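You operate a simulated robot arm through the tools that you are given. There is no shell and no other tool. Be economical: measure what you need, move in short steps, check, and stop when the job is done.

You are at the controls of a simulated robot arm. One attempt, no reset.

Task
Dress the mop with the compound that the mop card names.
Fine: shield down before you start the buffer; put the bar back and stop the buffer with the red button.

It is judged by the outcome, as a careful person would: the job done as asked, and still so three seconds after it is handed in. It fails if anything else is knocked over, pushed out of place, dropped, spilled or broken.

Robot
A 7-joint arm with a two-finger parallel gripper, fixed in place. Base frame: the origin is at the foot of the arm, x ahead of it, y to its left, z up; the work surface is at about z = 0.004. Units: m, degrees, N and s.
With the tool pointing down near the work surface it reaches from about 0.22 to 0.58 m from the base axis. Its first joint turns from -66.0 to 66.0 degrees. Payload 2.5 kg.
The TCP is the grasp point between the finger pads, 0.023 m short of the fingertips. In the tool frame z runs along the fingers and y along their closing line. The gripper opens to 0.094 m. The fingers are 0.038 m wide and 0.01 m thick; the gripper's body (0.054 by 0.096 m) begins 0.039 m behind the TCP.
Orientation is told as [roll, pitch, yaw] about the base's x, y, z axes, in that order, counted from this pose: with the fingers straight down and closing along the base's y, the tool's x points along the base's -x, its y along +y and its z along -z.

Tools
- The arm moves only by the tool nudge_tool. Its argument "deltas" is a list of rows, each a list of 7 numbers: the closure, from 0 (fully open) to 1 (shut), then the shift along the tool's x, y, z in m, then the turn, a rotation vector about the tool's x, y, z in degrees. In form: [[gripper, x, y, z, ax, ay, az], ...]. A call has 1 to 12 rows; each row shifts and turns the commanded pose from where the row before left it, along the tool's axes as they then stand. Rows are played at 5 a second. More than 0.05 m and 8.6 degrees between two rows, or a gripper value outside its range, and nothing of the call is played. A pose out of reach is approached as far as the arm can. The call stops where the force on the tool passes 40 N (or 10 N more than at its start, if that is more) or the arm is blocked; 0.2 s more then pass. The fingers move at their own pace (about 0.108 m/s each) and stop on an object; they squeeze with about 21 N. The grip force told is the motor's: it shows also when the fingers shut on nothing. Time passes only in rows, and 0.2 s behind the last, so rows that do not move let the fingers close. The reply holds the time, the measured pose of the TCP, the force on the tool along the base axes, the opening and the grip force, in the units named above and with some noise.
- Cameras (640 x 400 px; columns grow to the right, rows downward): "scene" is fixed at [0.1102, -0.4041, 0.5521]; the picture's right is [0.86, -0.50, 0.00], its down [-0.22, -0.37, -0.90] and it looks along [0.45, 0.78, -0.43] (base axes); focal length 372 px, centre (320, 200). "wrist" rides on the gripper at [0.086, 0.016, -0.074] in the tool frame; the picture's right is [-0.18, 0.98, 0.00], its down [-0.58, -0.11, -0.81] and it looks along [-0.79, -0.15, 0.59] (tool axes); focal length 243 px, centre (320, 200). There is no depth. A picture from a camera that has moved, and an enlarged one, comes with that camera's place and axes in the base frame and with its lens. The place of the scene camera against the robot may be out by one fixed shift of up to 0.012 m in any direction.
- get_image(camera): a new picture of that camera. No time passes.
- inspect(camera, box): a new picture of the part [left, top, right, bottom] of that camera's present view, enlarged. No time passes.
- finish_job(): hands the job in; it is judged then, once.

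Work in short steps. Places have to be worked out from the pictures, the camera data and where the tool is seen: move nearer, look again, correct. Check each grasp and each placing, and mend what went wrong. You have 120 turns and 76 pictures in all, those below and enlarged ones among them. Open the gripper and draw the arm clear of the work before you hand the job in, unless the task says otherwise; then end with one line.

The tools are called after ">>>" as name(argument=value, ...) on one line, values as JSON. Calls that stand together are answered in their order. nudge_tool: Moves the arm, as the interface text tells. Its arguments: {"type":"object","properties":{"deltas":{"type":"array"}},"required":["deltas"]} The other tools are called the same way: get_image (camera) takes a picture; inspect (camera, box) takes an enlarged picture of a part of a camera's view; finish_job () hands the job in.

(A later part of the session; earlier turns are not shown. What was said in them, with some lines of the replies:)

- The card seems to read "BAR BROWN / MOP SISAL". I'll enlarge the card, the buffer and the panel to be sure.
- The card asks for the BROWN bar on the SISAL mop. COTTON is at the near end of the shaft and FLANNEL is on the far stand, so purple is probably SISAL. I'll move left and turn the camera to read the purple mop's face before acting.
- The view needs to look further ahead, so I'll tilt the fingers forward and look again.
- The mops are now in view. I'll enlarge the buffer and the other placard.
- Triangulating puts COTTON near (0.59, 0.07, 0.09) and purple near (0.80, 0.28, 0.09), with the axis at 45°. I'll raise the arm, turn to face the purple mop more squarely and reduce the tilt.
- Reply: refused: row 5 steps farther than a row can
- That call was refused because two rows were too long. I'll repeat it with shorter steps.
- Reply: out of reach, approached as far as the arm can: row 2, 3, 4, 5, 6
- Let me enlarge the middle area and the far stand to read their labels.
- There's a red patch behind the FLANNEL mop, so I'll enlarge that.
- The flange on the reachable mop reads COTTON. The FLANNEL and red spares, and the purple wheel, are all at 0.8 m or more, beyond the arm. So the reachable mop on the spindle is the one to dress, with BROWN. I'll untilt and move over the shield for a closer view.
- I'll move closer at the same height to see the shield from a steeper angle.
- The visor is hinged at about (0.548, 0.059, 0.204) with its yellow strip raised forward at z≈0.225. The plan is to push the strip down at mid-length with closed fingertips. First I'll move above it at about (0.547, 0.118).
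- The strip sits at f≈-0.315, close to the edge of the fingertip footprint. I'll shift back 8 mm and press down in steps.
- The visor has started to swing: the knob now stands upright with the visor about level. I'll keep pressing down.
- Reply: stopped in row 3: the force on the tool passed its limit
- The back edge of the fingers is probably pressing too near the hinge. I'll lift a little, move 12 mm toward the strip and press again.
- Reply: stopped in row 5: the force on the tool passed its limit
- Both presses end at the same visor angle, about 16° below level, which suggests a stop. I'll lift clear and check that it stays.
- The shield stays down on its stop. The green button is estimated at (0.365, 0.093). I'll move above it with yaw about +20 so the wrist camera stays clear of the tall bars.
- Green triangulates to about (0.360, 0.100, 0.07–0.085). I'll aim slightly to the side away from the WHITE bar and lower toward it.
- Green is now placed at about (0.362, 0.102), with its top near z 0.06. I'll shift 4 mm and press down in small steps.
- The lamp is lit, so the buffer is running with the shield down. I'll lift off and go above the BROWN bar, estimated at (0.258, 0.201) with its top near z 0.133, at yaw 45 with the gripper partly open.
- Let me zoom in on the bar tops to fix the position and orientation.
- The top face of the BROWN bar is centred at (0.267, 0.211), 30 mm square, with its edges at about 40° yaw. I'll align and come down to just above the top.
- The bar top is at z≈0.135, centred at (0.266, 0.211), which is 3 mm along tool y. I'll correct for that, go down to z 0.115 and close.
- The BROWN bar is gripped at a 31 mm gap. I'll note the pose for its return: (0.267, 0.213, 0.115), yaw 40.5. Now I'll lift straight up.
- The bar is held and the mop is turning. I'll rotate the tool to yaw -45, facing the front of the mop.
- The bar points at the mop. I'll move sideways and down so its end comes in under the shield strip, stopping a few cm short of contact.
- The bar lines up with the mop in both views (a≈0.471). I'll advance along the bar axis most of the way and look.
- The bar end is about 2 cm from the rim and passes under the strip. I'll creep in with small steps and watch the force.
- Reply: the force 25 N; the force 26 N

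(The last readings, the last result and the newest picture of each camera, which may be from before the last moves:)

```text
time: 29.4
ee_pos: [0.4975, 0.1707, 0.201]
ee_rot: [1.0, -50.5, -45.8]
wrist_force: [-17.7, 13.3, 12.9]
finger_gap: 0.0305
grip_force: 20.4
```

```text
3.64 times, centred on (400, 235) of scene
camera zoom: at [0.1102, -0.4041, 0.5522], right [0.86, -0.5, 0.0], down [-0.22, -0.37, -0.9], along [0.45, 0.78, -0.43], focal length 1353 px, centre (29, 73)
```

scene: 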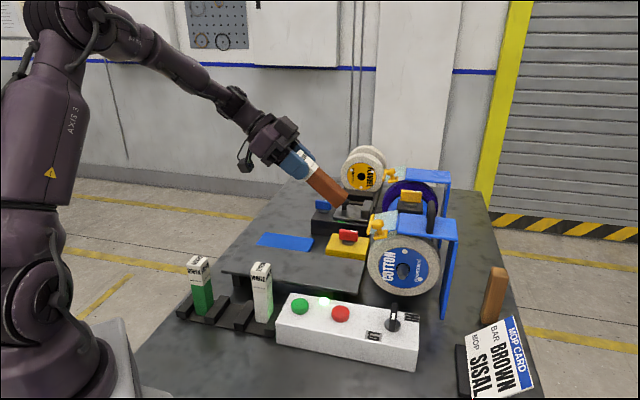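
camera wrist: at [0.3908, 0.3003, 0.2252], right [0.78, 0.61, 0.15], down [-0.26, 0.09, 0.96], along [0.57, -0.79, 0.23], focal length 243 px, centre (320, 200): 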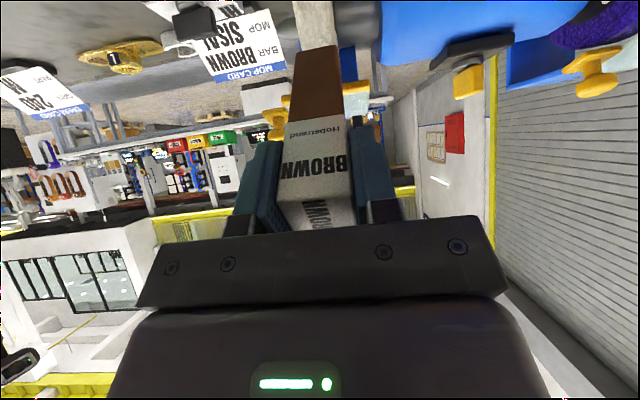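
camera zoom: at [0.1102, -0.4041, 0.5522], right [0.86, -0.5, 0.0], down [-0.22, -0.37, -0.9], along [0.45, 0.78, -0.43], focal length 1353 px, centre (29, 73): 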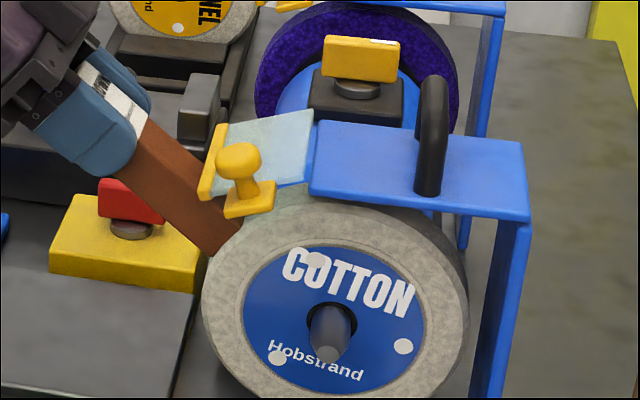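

The bar touches the turning mop with about 25 N, which is more than needed. I'll ease off slightly and hold to dress.

>>> nudge_tool(deltas=[[1, 0, 0, -0.0025, 0, 0, 0], [1, 0, 0, 0, 0, 0, 0], [1, 0, 0, 0, 0, 0, 0]])

>>> inspect(camera="scene", box=[300, 150, 480, 300])

```text
time: 30.2
ee_pos: [0.4956, 0.1699, 0.2021]
ee_rot: [0.6, -50.5, -45.8]
wrist_force: [-0.6, 0.6, -2.1]
finger_gap: 0.0307
grip_force: 20.8
```

```text
2.67 times, centred on (390, 225) of scene
camera zoom: at [0.1102, -0.4041, 0.5521], right [0.86, -0.5, 0.0], down [-0.22, -0.37, -0.9], along [0.45, 0.78, -0.43], focal length 992 px, centre (133, 133)
```

zoom: 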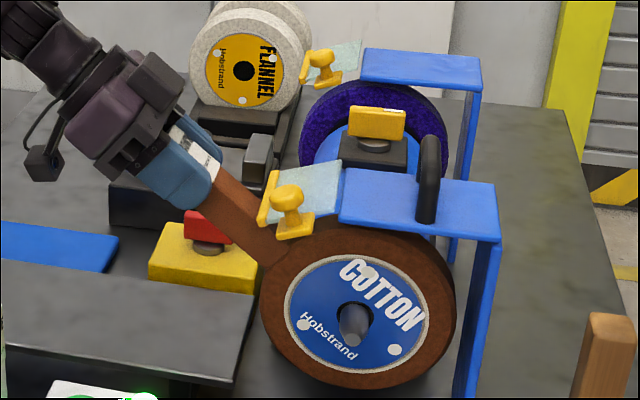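

The mop is now brown all round, so it is dressed. I'll back off along the bar axis, rise and untilt.

>>> nudge_tool(deltas=[[1, 0, 0, -0.03, 0, 0, 0], [1, 0, 0, -0.04, 0, 0, 0], [1, 0, 0, -0.04, 0, 0, 0], [1, -0.023, 0, -0.019, 0, 0, 0], [1, -0.023, 0, -0.019, 0, 0, 0], [1, 0, 0, 0, 0, 8.4, 0], [1, 0, 0, 0, 0, 8.4, 0], [1, 0, 0, 0, 0, 8.4, 0], [1, 0, 0, 0, 0, 8.4, 0], [1, 0, 0, 0, 0, 8.4, 0], [1, 0, 0, 0, 0, 8.4, 0]])

>>> get_image(camera="wrist")

>>> get_image(camera="scene")

```text
time: 32.6
ee_pos: [0.4345, 0.2282, 0.3321]
ee_rot: [0.6, 0.1, -45.0]
wrist_force: [0.4, 0.2, -2.4]
finger_gap: 0.0307
grip_force: 20.9
```

```text
30 pictures are left
camera wrist: at [0.3846, 0.3011, 0.4067], right [0.83, 0.56, 0.01], down [0.33, -0.49, 0.8], along [0.46, -0.66, -0.59], focal length 243 px, centre (320, 200)
```

wrist: 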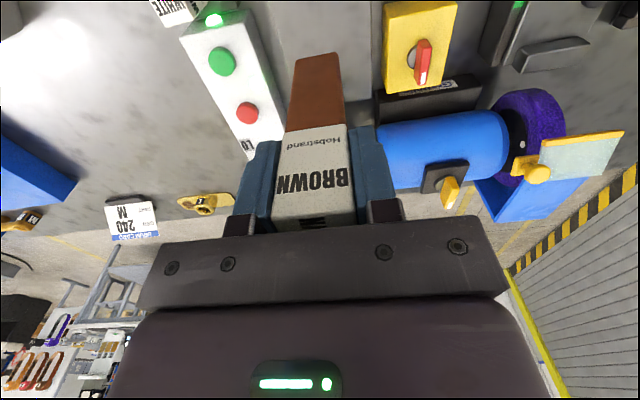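

```text
29 pictures are left
```

scene: 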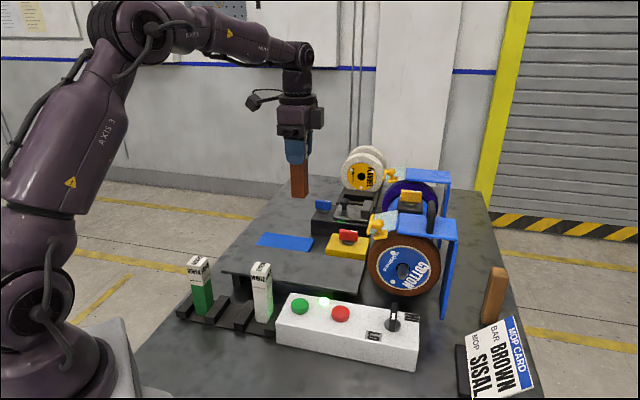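

The bar is still held and has slid a few mm up in the grip. I'll rotate back to yaw 40.5 and return above its slot.

>>> nudge_tool(deltas=[[1, 0, 0, 0, 0, 0, -8.55], [1, 0, 0, 0, 0, 0, -8.55], [1, 0, 0, 0, 0, 0, -8.55], [1, 0, 0, 0, 0, 0, -8.55], [1, 0, 0, 0, 0, 0, -8.55], [1, 0, 0, 0, 0, 0, -8.55], [1, 0, 0, 0, 0, 0, -8.55], [1, 0, 0, 0, 0, 0, -8.55], [1, 0, 0, 0, 0, 0, -8.55], [1, 0, 0, 0, 0, 0, -8.55]])

>>> nudge_tool(deltas=[[1, 0.0344, 0.0245, 0, 0, 0, 0], [1, 0.0344, 0.0245, 0, 0, 0, 0], [1, 0.0344, 0.0245, 0, 0, 0, 0], [1, 0.0344, 0.0245, 0, 0, 0, 0], [1, 0, 0, 0, 0, 0, 0]])

>>> get_image(camera="wrist")

```text
time: 34.8
ee_pos: [0.4341, 0.2279, 0.3297]
ee_rot: [0.0, -0.4, 40.5]
wrist_force: [-0.1, -0.2, -1.8]
finger_gap: 0.0309
grip_force: 21.1
```

```text
time: 36.0
ee_pos: [0.2672, 0.2107, 0.3294]
ee_rot: [0.0, -0.6, 40.4]
wrist_force: [-0.3, -0.5, -1.4]
finger_gap: 0.0309
grip_force: 20.7
```

```text
28 pictures are left
camera wrist: at [0.1902, 0.1677, 0.403], right [-0.5, 0.87, 0.0], down [0.51, 0.29, 0.81], along [0.7, 0.4, -0.58], focal length 243 px, centre (320, 200)
```

wrist: 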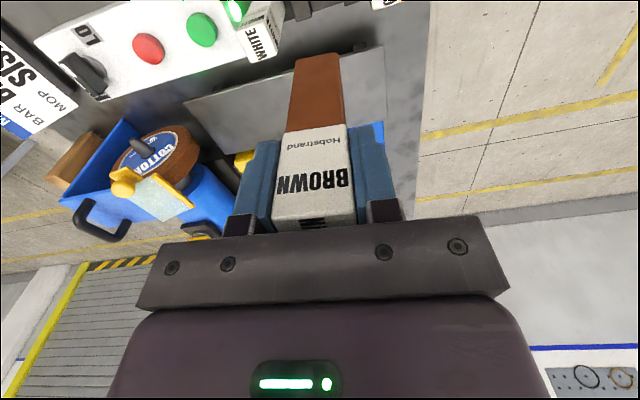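

I'm above the slot and will lower most of the way, with a small correction, to check alignment.

>>> nudge_tool(deltas=[[1, -0.0015, 0.002, 0.045, 0, 0, 0], [1, 0, 0, 0.045, 0, 0, 0], [1, 0, 0, 0.045, 0, 0, 0], [1, 0, 0, 0.04, 0, 0, 0], [1, 0, 0, 0, 0, 0, 0]])

>>> inspect(camera="scene", box=[160, 220, 300, 340])

>>> inspect(camera="wrist", box=[220, 0, 440, 138])

```text
time: 37.2
ee_pos: [0.2684, 0.2158, 0.1551]
ee_rot: [0.0, -0.5, 40.4]
wrist_force: [0.1, 0.4, -2.4]
finger_gap: 0.0308
grip_force: 20.8
```

```text
3.33 times, centred on (230, 280) of scene
camera zoom: at [0.1102, -0.4041, 0.5521], right [0.86, -0.5, 0.0], down [-0.22, -0.37, -0.9], along [0.45, 0.78, -0.43], focal length 1240 px, centre (620, -67)
```

zoom: 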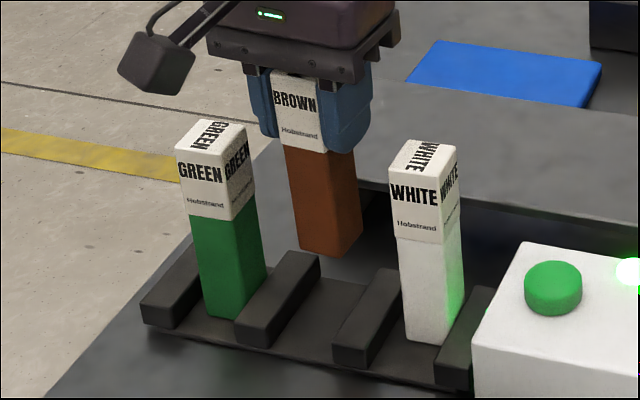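

```text
2.90 times, centred on (330, 69) of wrist
camera zoom: at [0.1915, 0.1722, 0.2293], right [-0.5, 0.87, 0.0], down [0.51, 0.29, 0.81], along [0.7, 0.4, -0.58], focal length 703 px, centre (291, 580)
```

zoom: 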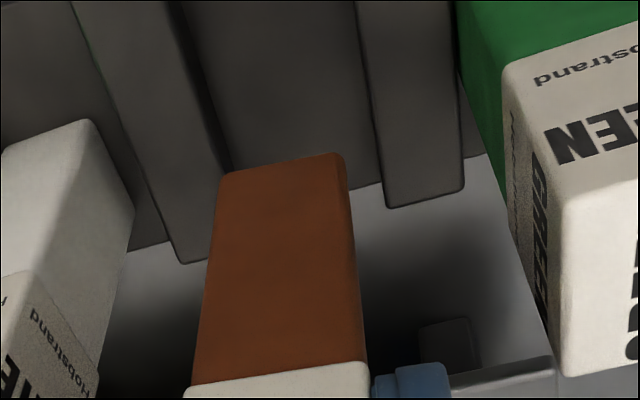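

It lines up with the slot, so I'll lower in finer steps until it touches the rack base.

>>> nudge_tool(deltas=[[1, 0.002, -0.001, 0.015, 0, 0, 0], [1, 0, 0, 0.015, 0, 0, 0], [1, 0, 0, 0.007, 0, 0, 0], [1, 0, 0, 0, 0, 0, 0]])

>>> inspect(camera="scene", box=[160, 220, 300, 340])

```text
time: 38.2
ee_pos: [0.2684, 0.2174, 0.1174]
ee_rot: [0.1, -0.5, 40.4]
wrist_force: [-0.2, 0.4, -2.1]
finger_gap: 0.0309
grip_force: 21.1
```

```text
3.33 times, centred on (230, 280) of scene
camera zoom: at [0.1102, -0.4041, 0.5521], right [0.86, -0.5, 0.0], down [-0.22, -0.37, -0.9], along [0.45, 0.78, -0.43], focal length 1240 px, centre (620, -67)
```

zoom: 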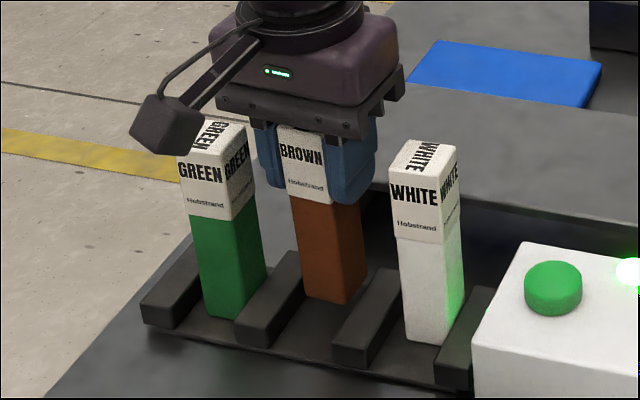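

No contact yet. I'll take the same enlarged view I had before picking, to compare the bar's position directly.

>>> inspect(camera="scene", box=[150, 200, 310, 340])

>>> get_image(camera="wrist")

```text
2.86 times, centred on (230, 270) of scene
camera zoom: at [0.1102, -0.4041, 0.5521], right [0.86, -0.5, 0.0], down [-0.22, -0.37, -0.9], along [0.45, 0.78, -0.43], focal length 1063 px, centre (577, 0)
```

zoom: 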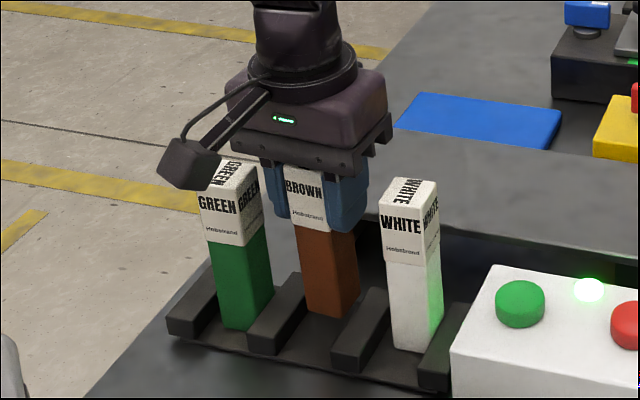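

```text
23 pictures are left
camera wrist: at [0.1911, 0.1725, 0.1928], right [-0.5, 0.87, 0.0], down [0.51, 0.29, 0.81], along [0.7, 0.4, -0.58], focal length 243 px, centre (320, 200)
```

wrist: 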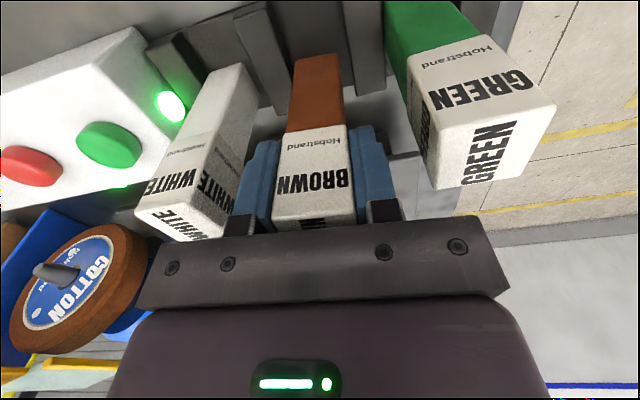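

The bar leans about 2° in the grip, with its bottom swung forward, but is otherwise lined up. I'll tilt the tool 2° to bring it upright and lower the last centimetre in small steps.

>>> nudge_tool(deltas=[[1, 0, -0.0015, 0, 0, 2.2, 0], [1, 0, 0, 0.004, 0, 0, 0], [1, 0, 0, 0.003, 0, 0, 0], [1, 0, 0, 0.002, 0, 0, 0]])

>>> nudge_tool(deltas=[[1, 0, 0, 0.002, 0, 0, 0]])

```text
time: 39.2
ee_pos: [0.2696, 0.2153, 0.1096]
ee_rot: [0.0, 1.6, 40.3]
wrist_force: [0.9, -0.8, -2.5]
finger_gap: 0.0312
grip_force: 21.2
```

```text
time: 39.6
ee_pos: [0.2674, 0.2137, 0.107]
ee_rot: [0.0, 1.8, 40.4]
wrist_force: [0.3, -0.1, -2.1]
finger_gap: 0.0309
grip_force: 21.4
```

No contact yet (-2 N is the bar's weight), so I'll keep lowering in 2 mm steps.

>>> nudge_tool(deltas=[[1, 0, 0, 0.002, 0, 0, 0]])

>>> nudge_tool(deltas=[[1, 0, 0, 0.002, 0, 0, 0]])

>>> inspect(camera="scene", box=[150, 200, 310, 340])

```text
time: 40.0
ee_pos: [0.268, 0.2129, 0.106]
ee_rot: [0.0, 1.8, 40.4]
wrist_force: [-0.4, 0.2, -2.0]
finger_gap: 0.031
grip_force: 21.1
```

```text
time: 40.4
ee_pos: [0.2696, 0.2142, 0.1034]
ee_rot: [0.1, 1.6, 40.4]
wrist_force: [-4.2, -3.8, 23.2]
finger_gap: 0.0308
grip_force: 21.1
```

```text
2.86 times, centred on (230, 270) of scene
camera zoom: at [0.1102, -0.4041, 0.5521], right [0.86, -0.5, 0.0], down [-0.22, -0.37, -0.9], along [0.45, 0.78, -0.43], focal length 1063 px, centre (577, 0)
```

zoom: 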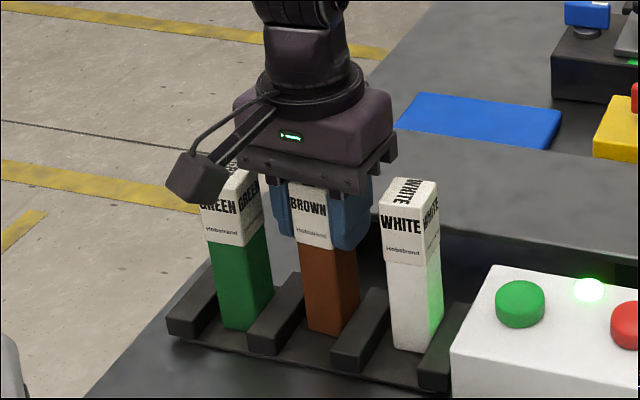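

The bar has seated, with its bottom corner exactly where it was. I'll relieve the press, open to the partial gap and withdraw straight up.

>>> nudge_tool(deltas=[[1, 0, 0, -0.0015, 0, 0, 0], [0.42, 0, 0, 0, 0, 0, 0], [0.42, 0, 0, 0, 0, 0, 0]])

>>> nudge_tool(deltas=[[0.42, 0, 0, -0.02, 0, 0, 0], [0.42, 0, 0, -0.03, 0, 0, 0], [0.42, 0, 0, -0.04, 0, 0, 0]])

>>> inspect(camera="scene", box=[150, 200, 310, 340])

```text
time: 41.2
ee_pos: [0.2683, 0.2145, 0.1036]
ee_rot: [0.0, 1.6, 40.4]
wrist_force: [0.9, 0.8, -0.1]
finger_gap: 0.0543
grip_force: 0.1
```

```text
time: 42.0
ee_pos: [0.2708, 0.2181, 0.1936]
ee_rot: [0.0, 1.6, 40.3]
wrist_force: [0.7, -0.2, -0.2]
finger_gap: 0.0544
grip_force: 0.1
```

```text
2.86 times, centred on (230, 270) of scene
camera zoom: at [0.1102, -0.4041, 0.5521], right [0.86, -0.5, 0.0], down [-0.22, -0.37, -0.9], along [0.45, 0.78, -0.43], focal length 1063 px, centre (577, 0)
```

zoom: 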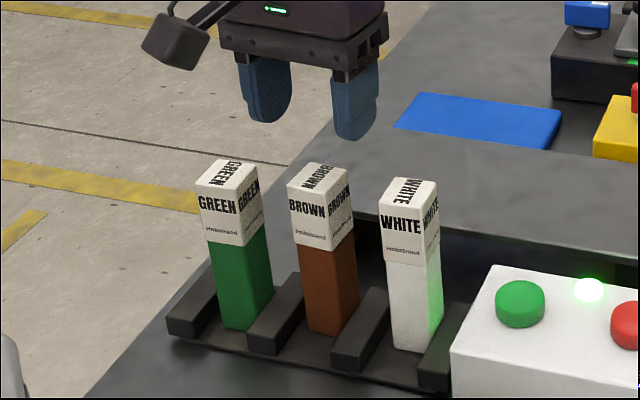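

The BROWN bar stands in its slot. Now the red button, at about (0.417, 0.047): I'll rise, close the fingers and move above it.

>>> nudge_tool(deltas=[[0.42, 0, 0, -0.04, 0, 0, 0], [1, 0, 0, -0.02, 0, -2, 0], [1, 0, -0.045, 0, 0, 0, 0], [1, 0, -0.045, 0, 0, 0, 0], [1, 0, -0.045, 0, 0, 0, 0], [1, 0, -0.045, 0, 0, 0, 0], [1, 0, -0.045, 0, 0, 0, 0], [1, 0, 0, 0.04, 0, 0, 0], [1, 0, 0, 0.04, 0, 0, 0]])

>>> get_image(camera="wrist")

>>> get_image(camera="scene")

```text
time: 44.0
ee_pos: [0.4164, 0.0453, 0.1726]
ee_rot: [0.0, -0.5, 40.4]
wrist_force: [0.5, 0.3, 0.1]
finger_gap: 0.0
grip_force: 20.8
```

```text
20 pictures are left
camera wrist: at [0.3415, 0.0011, 0.2475], right [-0.5, 0.87, 0.0], down [0.51, 0.29, 0.81], along [0.7, 0.4, -0.59], focal length 243 px, centre (320, 200)
```

wrist: 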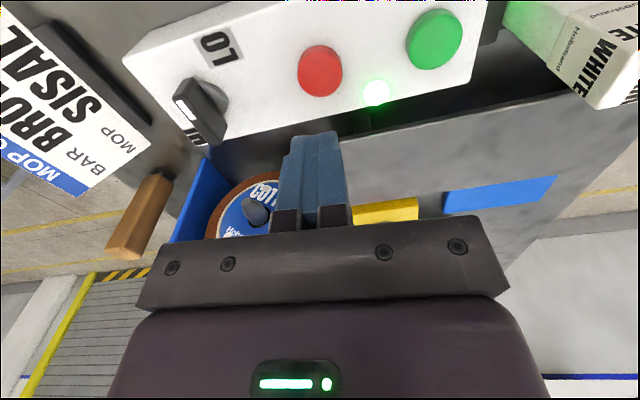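

```text
19 pictures are left
```

scene: 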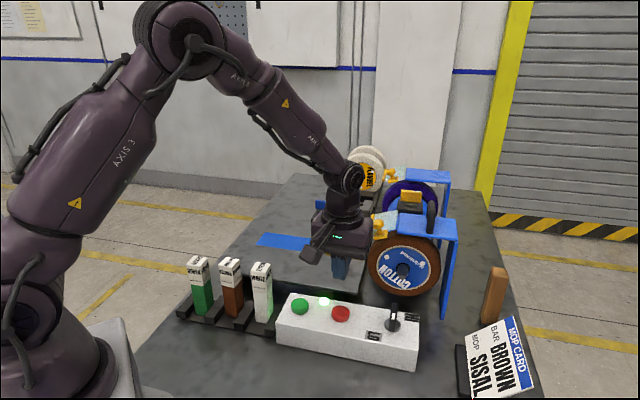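

Red sits directly under the tool, at about (0.418, 0.044). I'll press down in steps.

>>> nudge_tool(deltas=[[1, 0, 0, 0.04, 0, 0, 0], [1, 0, 0, 0.025, 0, 0, 0], [1, 0, 0, 0.012, 0, 0, 0], [1, 0, 0, 0.006, 0, 0, 0], [1, 0, 0, 0.003, 0, 0, 0]])

>>> inspect(camera="scene", box=[250, 220, 430, 340])

```text
time: 45.2
ee_pos: [0.4192, 0.046, 0.0883]
ee_rot: [0.1, -0.4, 40.4]
wrist_force: [-0.9, 1.6, 3.9]
finger_gap: 0.0
grip_force: 21.1
```

```text
3.33 times, centred on (340, 280) of scene
camera zoom: at [0.1102, -0.4041, 0.5521], right [0.86, -0.5, 0.0], down [-0.22, -0.37, -0.9], along [0.45, 0.78, -0.43], focal length 1240 px, centre (253, -67)
```

zoom: 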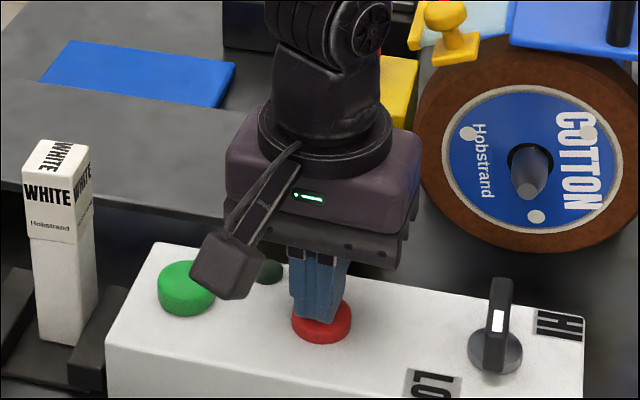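

The lamp is out, so the stop has taken. I'll lift clear, open the gripper and check everything.

>>> nudge_tool(deltas=[[1, 0, 0, -0.03, 0, 0, 0], [1, 0, 0, -0.045, 0, 0, 0], [1, 0, 0, -0.045, 0, 0, 0], [1, 0, 0, -0.045, 0, 0, 0], [0, 0.04, 0.0, -0.02, 0, 0, 0], [0, 0.04, 0.0, 0, 0, 0, 0], [0, 0.03, 0, 0, 0, 0, 0], [0, 0, 0, 0, 0, 0, 0]])

>>> get_image(camera="scene")

>>> inspect(camera="scene", box=[150, 200, 310, 340])

>>> inspect(camera="scene", box=[300, 180, 460, 330])

```text
time: 47.0
ee_pos: [0.3337, -0.0284, 0.2735]
ee_rot: [0.0, -0.4, 40.5]
wrist_force: [1.1, 0.5, 0.6]
finger_gap: 0.0939
grip_force: 0.0
```

```text
17 pictures are left
```

scene: 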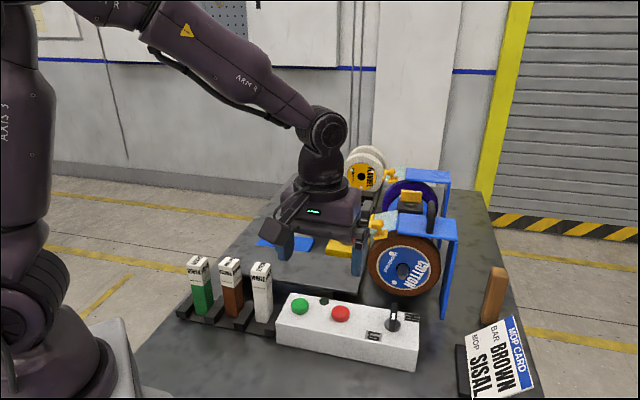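

```text
2.86 times, centred on (230, 270) of scene
camera zoom: at [0.1102, -0.4041, 0.5521], right [0.86, -0.5, 0.0], down [-0.22, -0.37, -0.9], along [0.45, 0.78, -0.43], focal length 1063 px, centre (577, 0)
```

zoom: 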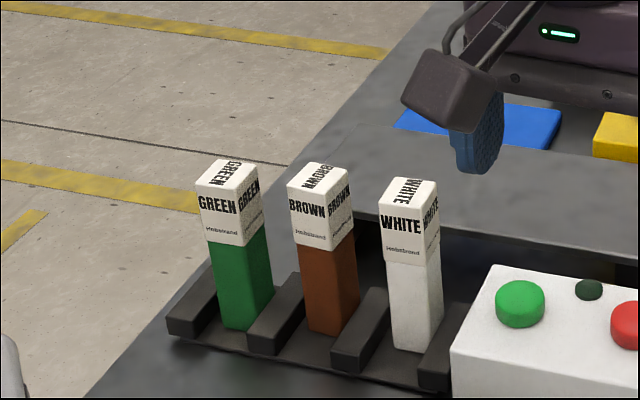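

```text
2.67 times, centred on (380, 255) of scene
camera zoom: at [0.1102, -0.4041, 0.5521], right [0.86, -0.5, 0.0], down [-0.22, -0.37, -0.9], along [0.45, 0.78, -0.43], focal length 992 px, centre (160, 53)
```

zoom: 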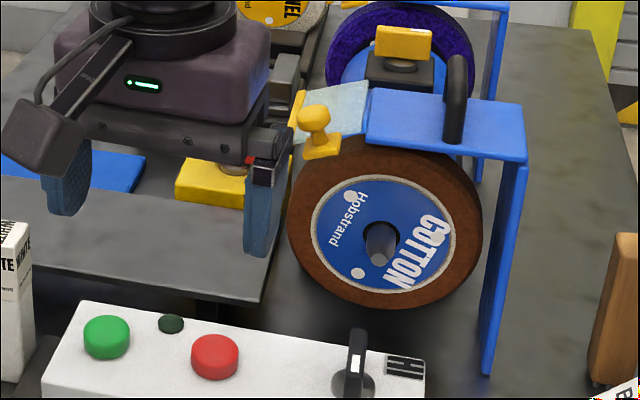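

The lamp is off, the mop is coated brown, the shield is down, the bar is upright in its slot and the arm is clear with its gripper open. I'll hand in.

>>> finish_job()

```text
The job is handed in.
```

I dressed the mop with the BROWN bar, with the shield down before I started the buffer; then I put the bar back in its slot and stopped the buffer with the red button. The card reads MOP SISAL, but the mop I dressed is labelled COTTON: it was the only one within reach, and I couldn't confirm a sisal mop on the bench.
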